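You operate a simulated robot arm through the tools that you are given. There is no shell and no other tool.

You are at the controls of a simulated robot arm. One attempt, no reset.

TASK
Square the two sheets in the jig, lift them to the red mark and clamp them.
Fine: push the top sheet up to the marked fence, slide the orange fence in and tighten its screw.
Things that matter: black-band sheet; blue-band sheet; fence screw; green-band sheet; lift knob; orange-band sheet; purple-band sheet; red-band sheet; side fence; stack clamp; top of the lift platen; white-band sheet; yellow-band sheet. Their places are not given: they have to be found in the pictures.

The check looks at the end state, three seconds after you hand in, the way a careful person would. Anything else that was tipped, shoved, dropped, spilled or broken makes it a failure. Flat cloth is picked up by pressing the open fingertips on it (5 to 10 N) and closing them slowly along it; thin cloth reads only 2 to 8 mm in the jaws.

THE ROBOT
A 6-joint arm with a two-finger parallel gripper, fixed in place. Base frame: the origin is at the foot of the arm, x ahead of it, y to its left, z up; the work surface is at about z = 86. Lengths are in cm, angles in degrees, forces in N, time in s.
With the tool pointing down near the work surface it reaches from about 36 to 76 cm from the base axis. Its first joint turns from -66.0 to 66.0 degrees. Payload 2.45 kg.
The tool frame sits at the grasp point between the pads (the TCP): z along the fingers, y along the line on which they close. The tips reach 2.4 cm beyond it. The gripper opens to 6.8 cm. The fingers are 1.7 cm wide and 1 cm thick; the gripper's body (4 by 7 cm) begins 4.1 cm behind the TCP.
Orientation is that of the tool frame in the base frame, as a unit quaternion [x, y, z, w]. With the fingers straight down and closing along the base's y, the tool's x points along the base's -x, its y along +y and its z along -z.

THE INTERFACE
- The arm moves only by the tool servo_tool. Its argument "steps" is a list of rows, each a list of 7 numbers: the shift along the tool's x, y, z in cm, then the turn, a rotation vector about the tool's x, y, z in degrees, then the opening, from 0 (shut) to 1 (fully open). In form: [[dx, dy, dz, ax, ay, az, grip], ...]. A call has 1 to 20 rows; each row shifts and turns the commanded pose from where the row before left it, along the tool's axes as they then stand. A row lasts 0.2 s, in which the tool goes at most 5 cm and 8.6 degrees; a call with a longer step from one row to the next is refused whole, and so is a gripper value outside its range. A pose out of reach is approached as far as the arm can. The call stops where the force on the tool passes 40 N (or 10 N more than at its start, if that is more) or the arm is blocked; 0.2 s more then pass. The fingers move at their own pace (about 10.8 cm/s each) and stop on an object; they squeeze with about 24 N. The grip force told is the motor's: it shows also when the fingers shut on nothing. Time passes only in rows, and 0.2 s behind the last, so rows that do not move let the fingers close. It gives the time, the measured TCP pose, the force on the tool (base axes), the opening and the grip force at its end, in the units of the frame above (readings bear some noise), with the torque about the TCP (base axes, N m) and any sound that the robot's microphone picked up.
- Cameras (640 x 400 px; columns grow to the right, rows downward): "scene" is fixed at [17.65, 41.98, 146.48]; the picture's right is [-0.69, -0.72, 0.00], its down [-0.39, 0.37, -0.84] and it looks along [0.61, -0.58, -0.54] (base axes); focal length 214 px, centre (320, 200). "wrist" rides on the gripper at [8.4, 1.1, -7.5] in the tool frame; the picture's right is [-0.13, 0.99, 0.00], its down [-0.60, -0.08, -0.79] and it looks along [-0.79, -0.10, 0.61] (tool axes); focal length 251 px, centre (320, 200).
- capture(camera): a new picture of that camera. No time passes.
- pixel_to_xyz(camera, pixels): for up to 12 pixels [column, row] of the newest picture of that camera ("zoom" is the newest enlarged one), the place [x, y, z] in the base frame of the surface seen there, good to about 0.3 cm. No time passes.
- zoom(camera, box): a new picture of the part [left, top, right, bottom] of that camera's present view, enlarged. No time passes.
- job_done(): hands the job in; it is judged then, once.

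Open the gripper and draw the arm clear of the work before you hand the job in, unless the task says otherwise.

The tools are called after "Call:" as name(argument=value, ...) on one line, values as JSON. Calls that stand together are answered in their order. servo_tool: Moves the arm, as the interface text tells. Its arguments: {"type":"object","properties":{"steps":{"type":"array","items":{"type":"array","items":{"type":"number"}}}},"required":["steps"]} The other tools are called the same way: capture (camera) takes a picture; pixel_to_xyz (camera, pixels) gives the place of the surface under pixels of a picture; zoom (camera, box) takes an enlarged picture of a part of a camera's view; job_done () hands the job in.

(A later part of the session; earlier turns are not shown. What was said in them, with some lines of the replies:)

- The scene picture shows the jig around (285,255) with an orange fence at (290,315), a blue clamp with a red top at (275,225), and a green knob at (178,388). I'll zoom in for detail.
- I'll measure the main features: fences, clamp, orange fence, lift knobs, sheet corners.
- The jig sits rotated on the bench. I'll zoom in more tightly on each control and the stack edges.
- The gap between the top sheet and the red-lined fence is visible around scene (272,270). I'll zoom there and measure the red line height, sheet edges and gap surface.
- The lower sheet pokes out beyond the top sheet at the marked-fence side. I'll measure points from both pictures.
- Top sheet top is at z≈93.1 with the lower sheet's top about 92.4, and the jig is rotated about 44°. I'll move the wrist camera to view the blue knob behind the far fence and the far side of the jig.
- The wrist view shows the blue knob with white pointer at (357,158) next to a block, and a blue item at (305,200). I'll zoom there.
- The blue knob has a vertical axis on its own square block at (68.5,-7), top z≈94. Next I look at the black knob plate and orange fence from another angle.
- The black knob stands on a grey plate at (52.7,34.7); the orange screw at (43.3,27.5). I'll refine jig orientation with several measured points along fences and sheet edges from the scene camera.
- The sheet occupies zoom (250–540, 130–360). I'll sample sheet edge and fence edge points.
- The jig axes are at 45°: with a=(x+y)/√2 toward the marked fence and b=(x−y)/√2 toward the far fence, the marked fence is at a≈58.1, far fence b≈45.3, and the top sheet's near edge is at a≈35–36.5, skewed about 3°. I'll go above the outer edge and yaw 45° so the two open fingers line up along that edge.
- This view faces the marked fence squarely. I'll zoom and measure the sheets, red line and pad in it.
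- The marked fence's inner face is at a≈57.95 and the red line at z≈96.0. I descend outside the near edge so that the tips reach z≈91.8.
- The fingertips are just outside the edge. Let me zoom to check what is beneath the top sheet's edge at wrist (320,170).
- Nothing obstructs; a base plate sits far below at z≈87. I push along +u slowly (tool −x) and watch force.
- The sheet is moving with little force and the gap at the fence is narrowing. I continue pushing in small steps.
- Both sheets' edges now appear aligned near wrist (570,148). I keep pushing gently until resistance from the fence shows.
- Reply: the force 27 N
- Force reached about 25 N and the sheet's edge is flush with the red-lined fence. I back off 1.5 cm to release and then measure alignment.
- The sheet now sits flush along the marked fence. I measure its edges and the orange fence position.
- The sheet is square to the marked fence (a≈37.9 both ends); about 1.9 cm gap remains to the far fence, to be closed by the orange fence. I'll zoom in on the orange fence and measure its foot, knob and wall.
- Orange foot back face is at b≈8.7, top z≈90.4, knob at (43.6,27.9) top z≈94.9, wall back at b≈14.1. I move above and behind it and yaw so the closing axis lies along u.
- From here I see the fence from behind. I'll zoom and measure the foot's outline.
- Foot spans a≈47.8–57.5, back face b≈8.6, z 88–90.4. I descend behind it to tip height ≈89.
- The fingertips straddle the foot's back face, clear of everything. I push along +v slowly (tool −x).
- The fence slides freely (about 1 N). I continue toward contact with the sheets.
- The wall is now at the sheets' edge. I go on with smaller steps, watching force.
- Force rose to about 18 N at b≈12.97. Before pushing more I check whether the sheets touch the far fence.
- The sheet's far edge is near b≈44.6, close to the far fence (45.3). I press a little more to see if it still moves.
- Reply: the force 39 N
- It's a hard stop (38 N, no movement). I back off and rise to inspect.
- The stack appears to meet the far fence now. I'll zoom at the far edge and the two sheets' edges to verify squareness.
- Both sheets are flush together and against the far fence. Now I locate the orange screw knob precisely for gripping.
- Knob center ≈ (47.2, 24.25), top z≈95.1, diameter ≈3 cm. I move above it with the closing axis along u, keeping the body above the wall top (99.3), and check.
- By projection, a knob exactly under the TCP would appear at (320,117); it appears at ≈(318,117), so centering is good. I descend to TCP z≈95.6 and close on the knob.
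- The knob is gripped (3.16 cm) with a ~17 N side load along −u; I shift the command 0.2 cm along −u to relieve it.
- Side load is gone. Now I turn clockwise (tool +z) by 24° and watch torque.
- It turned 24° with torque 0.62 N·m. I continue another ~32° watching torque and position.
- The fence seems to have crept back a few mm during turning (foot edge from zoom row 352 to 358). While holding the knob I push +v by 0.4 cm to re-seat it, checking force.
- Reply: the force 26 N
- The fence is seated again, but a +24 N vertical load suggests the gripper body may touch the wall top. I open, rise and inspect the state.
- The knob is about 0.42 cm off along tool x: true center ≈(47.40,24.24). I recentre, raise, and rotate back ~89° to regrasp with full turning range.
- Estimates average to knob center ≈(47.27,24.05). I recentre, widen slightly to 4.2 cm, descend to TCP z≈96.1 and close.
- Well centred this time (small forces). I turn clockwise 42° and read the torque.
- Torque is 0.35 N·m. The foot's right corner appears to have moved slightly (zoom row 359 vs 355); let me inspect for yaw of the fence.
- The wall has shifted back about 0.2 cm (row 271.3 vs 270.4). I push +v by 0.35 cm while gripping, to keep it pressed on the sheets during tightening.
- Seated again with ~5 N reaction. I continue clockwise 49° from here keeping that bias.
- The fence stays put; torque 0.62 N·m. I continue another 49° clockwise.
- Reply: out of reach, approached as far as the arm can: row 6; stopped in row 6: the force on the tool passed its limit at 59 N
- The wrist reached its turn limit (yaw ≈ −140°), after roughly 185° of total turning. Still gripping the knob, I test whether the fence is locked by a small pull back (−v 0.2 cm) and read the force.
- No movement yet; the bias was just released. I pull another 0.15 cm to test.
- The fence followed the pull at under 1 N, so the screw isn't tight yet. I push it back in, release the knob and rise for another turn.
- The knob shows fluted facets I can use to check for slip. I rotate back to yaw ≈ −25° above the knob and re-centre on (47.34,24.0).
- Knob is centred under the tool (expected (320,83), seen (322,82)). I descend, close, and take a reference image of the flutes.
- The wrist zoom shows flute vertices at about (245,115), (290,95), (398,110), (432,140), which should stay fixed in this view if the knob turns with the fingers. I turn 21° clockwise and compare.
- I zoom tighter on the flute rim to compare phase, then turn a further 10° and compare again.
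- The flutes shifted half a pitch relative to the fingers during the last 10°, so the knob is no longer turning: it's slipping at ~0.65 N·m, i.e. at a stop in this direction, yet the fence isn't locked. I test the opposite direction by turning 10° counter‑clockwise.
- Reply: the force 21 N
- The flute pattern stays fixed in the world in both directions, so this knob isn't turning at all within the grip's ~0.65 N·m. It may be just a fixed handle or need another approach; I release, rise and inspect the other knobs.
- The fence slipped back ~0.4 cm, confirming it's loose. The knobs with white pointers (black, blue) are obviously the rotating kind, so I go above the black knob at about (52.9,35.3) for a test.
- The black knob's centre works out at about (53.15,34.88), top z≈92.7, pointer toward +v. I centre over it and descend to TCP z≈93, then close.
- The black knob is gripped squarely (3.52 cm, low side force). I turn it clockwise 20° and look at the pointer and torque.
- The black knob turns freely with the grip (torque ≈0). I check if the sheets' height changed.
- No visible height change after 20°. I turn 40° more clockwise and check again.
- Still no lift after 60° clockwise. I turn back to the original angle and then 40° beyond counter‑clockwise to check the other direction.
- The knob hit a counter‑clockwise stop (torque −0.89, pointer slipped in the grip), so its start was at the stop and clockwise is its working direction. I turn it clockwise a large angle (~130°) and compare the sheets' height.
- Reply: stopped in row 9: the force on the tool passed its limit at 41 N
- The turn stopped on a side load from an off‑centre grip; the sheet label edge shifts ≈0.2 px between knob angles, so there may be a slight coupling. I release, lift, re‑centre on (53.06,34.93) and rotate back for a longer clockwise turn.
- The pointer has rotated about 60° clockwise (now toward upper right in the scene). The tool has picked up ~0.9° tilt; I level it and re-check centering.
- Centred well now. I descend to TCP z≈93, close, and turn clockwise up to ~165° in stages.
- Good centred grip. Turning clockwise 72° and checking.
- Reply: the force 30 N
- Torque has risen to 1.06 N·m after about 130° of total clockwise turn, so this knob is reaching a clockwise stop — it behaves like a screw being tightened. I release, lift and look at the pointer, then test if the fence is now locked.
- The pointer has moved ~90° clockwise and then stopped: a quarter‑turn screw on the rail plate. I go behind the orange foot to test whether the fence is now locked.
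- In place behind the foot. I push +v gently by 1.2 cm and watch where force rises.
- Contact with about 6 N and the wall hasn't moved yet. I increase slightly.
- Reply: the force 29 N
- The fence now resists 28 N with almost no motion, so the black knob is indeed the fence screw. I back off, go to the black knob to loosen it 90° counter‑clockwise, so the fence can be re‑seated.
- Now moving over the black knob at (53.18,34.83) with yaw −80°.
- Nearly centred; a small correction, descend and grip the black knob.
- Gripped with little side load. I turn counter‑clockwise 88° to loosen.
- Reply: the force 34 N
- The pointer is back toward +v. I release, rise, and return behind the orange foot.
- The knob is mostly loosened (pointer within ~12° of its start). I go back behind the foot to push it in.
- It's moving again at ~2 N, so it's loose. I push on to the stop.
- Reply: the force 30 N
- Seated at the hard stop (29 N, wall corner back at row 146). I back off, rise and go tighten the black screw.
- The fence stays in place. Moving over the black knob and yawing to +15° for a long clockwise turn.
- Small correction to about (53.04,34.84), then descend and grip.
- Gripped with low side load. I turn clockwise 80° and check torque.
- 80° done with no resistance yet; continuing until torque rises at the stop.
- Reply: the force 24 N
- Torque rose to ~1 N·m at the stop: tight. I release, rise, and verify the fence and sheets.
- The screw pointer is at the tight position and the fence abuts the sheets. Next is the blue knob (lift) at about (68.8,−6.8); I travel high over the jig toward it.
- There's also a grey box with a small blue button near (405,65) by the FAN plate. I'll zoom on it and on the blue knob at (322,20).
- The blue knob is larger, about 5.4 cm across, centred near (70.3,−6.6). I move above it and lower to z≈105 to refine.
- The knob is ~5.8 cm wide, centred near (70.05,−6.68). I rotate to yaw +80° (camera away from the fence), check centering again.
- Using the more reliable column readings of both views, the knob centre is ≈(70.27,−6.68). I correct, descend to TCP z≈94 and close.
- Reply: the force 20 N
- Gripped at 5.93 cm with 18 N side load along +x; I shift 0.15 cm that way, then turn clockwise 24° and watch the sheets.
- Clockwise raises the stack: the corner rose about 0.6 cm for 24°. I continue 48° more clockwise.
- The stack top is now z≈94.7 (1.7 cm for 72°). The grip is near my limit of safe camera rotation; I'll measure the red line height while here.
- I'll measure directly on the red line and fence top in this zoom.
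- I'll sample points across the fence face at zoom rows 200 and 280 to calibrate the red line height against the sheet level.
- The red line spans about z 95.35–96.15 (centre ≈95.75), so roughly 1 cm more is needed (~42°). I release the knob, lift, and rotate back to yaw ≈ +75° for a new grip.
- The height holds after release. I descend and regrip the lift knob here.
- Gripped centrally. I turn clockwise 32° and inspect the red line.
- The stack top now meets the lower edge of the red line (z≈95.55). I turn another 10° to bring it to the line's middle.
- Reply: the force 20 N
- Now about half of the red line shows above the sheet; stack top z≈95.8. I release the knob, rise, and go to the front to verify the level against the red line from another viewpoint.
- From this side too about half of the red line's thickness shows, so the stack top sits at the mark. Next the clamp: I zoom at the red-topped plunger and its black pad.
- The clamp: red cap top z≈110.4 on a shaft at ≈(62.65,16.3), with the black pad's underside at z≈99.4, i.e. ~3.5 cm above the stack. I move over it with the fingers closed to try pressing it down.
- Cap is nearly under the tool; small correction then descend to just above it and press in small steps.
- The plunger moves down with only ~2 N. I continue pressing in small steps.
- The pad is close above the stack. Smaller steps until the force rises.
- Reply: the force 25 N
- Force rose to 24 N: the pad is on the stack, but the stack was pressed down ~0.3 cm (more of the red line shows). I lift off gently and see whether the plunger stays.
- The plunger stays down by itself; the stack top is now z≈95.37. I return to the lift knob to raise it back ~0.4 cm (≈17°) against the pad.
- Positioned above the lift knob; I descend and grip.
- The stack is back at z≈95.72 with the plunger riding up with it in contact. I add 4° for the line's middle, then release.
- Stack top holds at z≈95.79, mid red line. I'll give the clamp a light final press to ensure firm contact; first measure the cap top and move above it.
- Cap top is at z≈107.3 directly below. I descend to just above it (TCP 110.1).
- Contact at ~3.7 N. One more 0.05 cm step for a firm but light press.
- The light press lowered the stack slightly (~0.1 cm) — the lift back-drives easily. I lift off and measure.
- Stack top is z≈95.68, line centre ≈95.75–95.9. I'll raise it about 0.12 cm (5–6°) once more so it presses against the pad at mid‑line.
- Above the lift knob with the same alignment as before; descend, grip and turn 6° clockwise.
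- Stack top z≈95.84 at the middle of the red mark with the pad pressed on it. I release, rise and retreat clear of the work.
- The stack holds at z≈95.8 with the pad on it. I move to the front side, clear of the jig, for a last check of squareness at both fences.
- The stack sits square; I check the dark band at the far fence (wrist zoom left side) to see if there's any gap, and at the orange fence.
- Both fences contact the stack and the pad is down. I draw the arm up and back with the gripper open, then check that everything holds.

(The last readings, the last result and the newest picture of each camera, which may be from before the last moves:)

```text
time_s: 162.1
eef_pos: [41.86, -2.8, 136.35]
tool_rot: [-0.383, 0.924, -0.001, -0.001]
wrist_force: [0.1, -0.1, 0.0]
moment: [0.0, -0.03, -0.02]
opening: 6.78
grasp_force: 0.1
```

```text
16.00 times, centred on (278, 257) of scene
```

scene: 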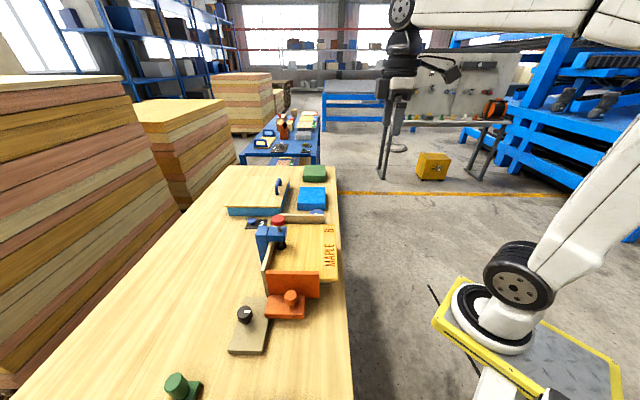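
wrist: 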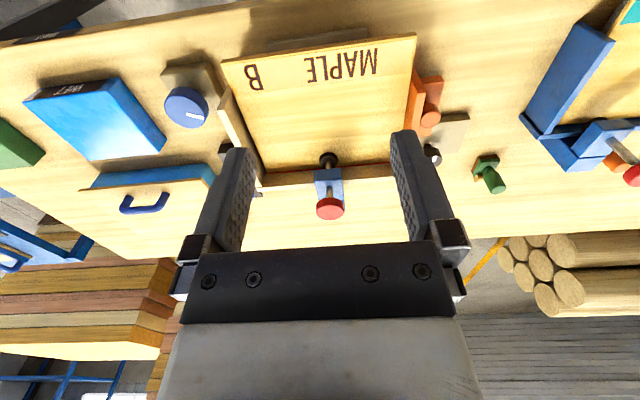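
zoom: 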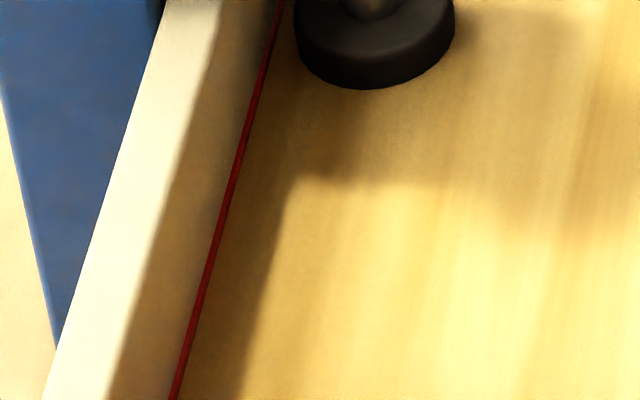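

The final pictures show the stack level at z≈95.8, on the red mark. It sits against the marked and far fences, with the orange fence in and its screw tight. The clamp pad is on the stack, the gripper is open and the arm is clear, so I hand the job in.

Call:
job_done()

```text
The job is handed in.
```

The two sheets are squared in the jig, lifted to the red mark and held under the clamp, and I have handed the job in. The result of the check has not come back.

- **Squaring:** I pushed the top sheet until it was flush with the red-lined fence. I then slid the orange fence in until both sheets stopped against the far fence.
- **Fence screw:** The screw that locks the orange fence is the black knob on the grey plate, not the orange knob, which seems to be a fixed handle. I gripped and tried to turn the orange knob before finding this out. The first time the black knob locked the fence, the fence sat about 0.4 cm short. I loosened the knob, pushed the fence fully in and tightened it again to its stop.
- **Lift:** The blue knob behind the far fence raises the stack. The top of the stack now sits at about z = 95.8 cm, near the middle of the red line, which I measured as about 95.3 to 96.1 cm.
- **Clamp:** The pad rests on the stack, but only lightly. The lift gives way easily, so pressing the clamp harder pushed the stack down. I finished by raising the stack a little against the pad, so plunger friction holds it there.

The stack height was unchanged when I rechecked it after backing away. I saw nothing else on the bench moved. The gripper is open and the arm is clear of the work.
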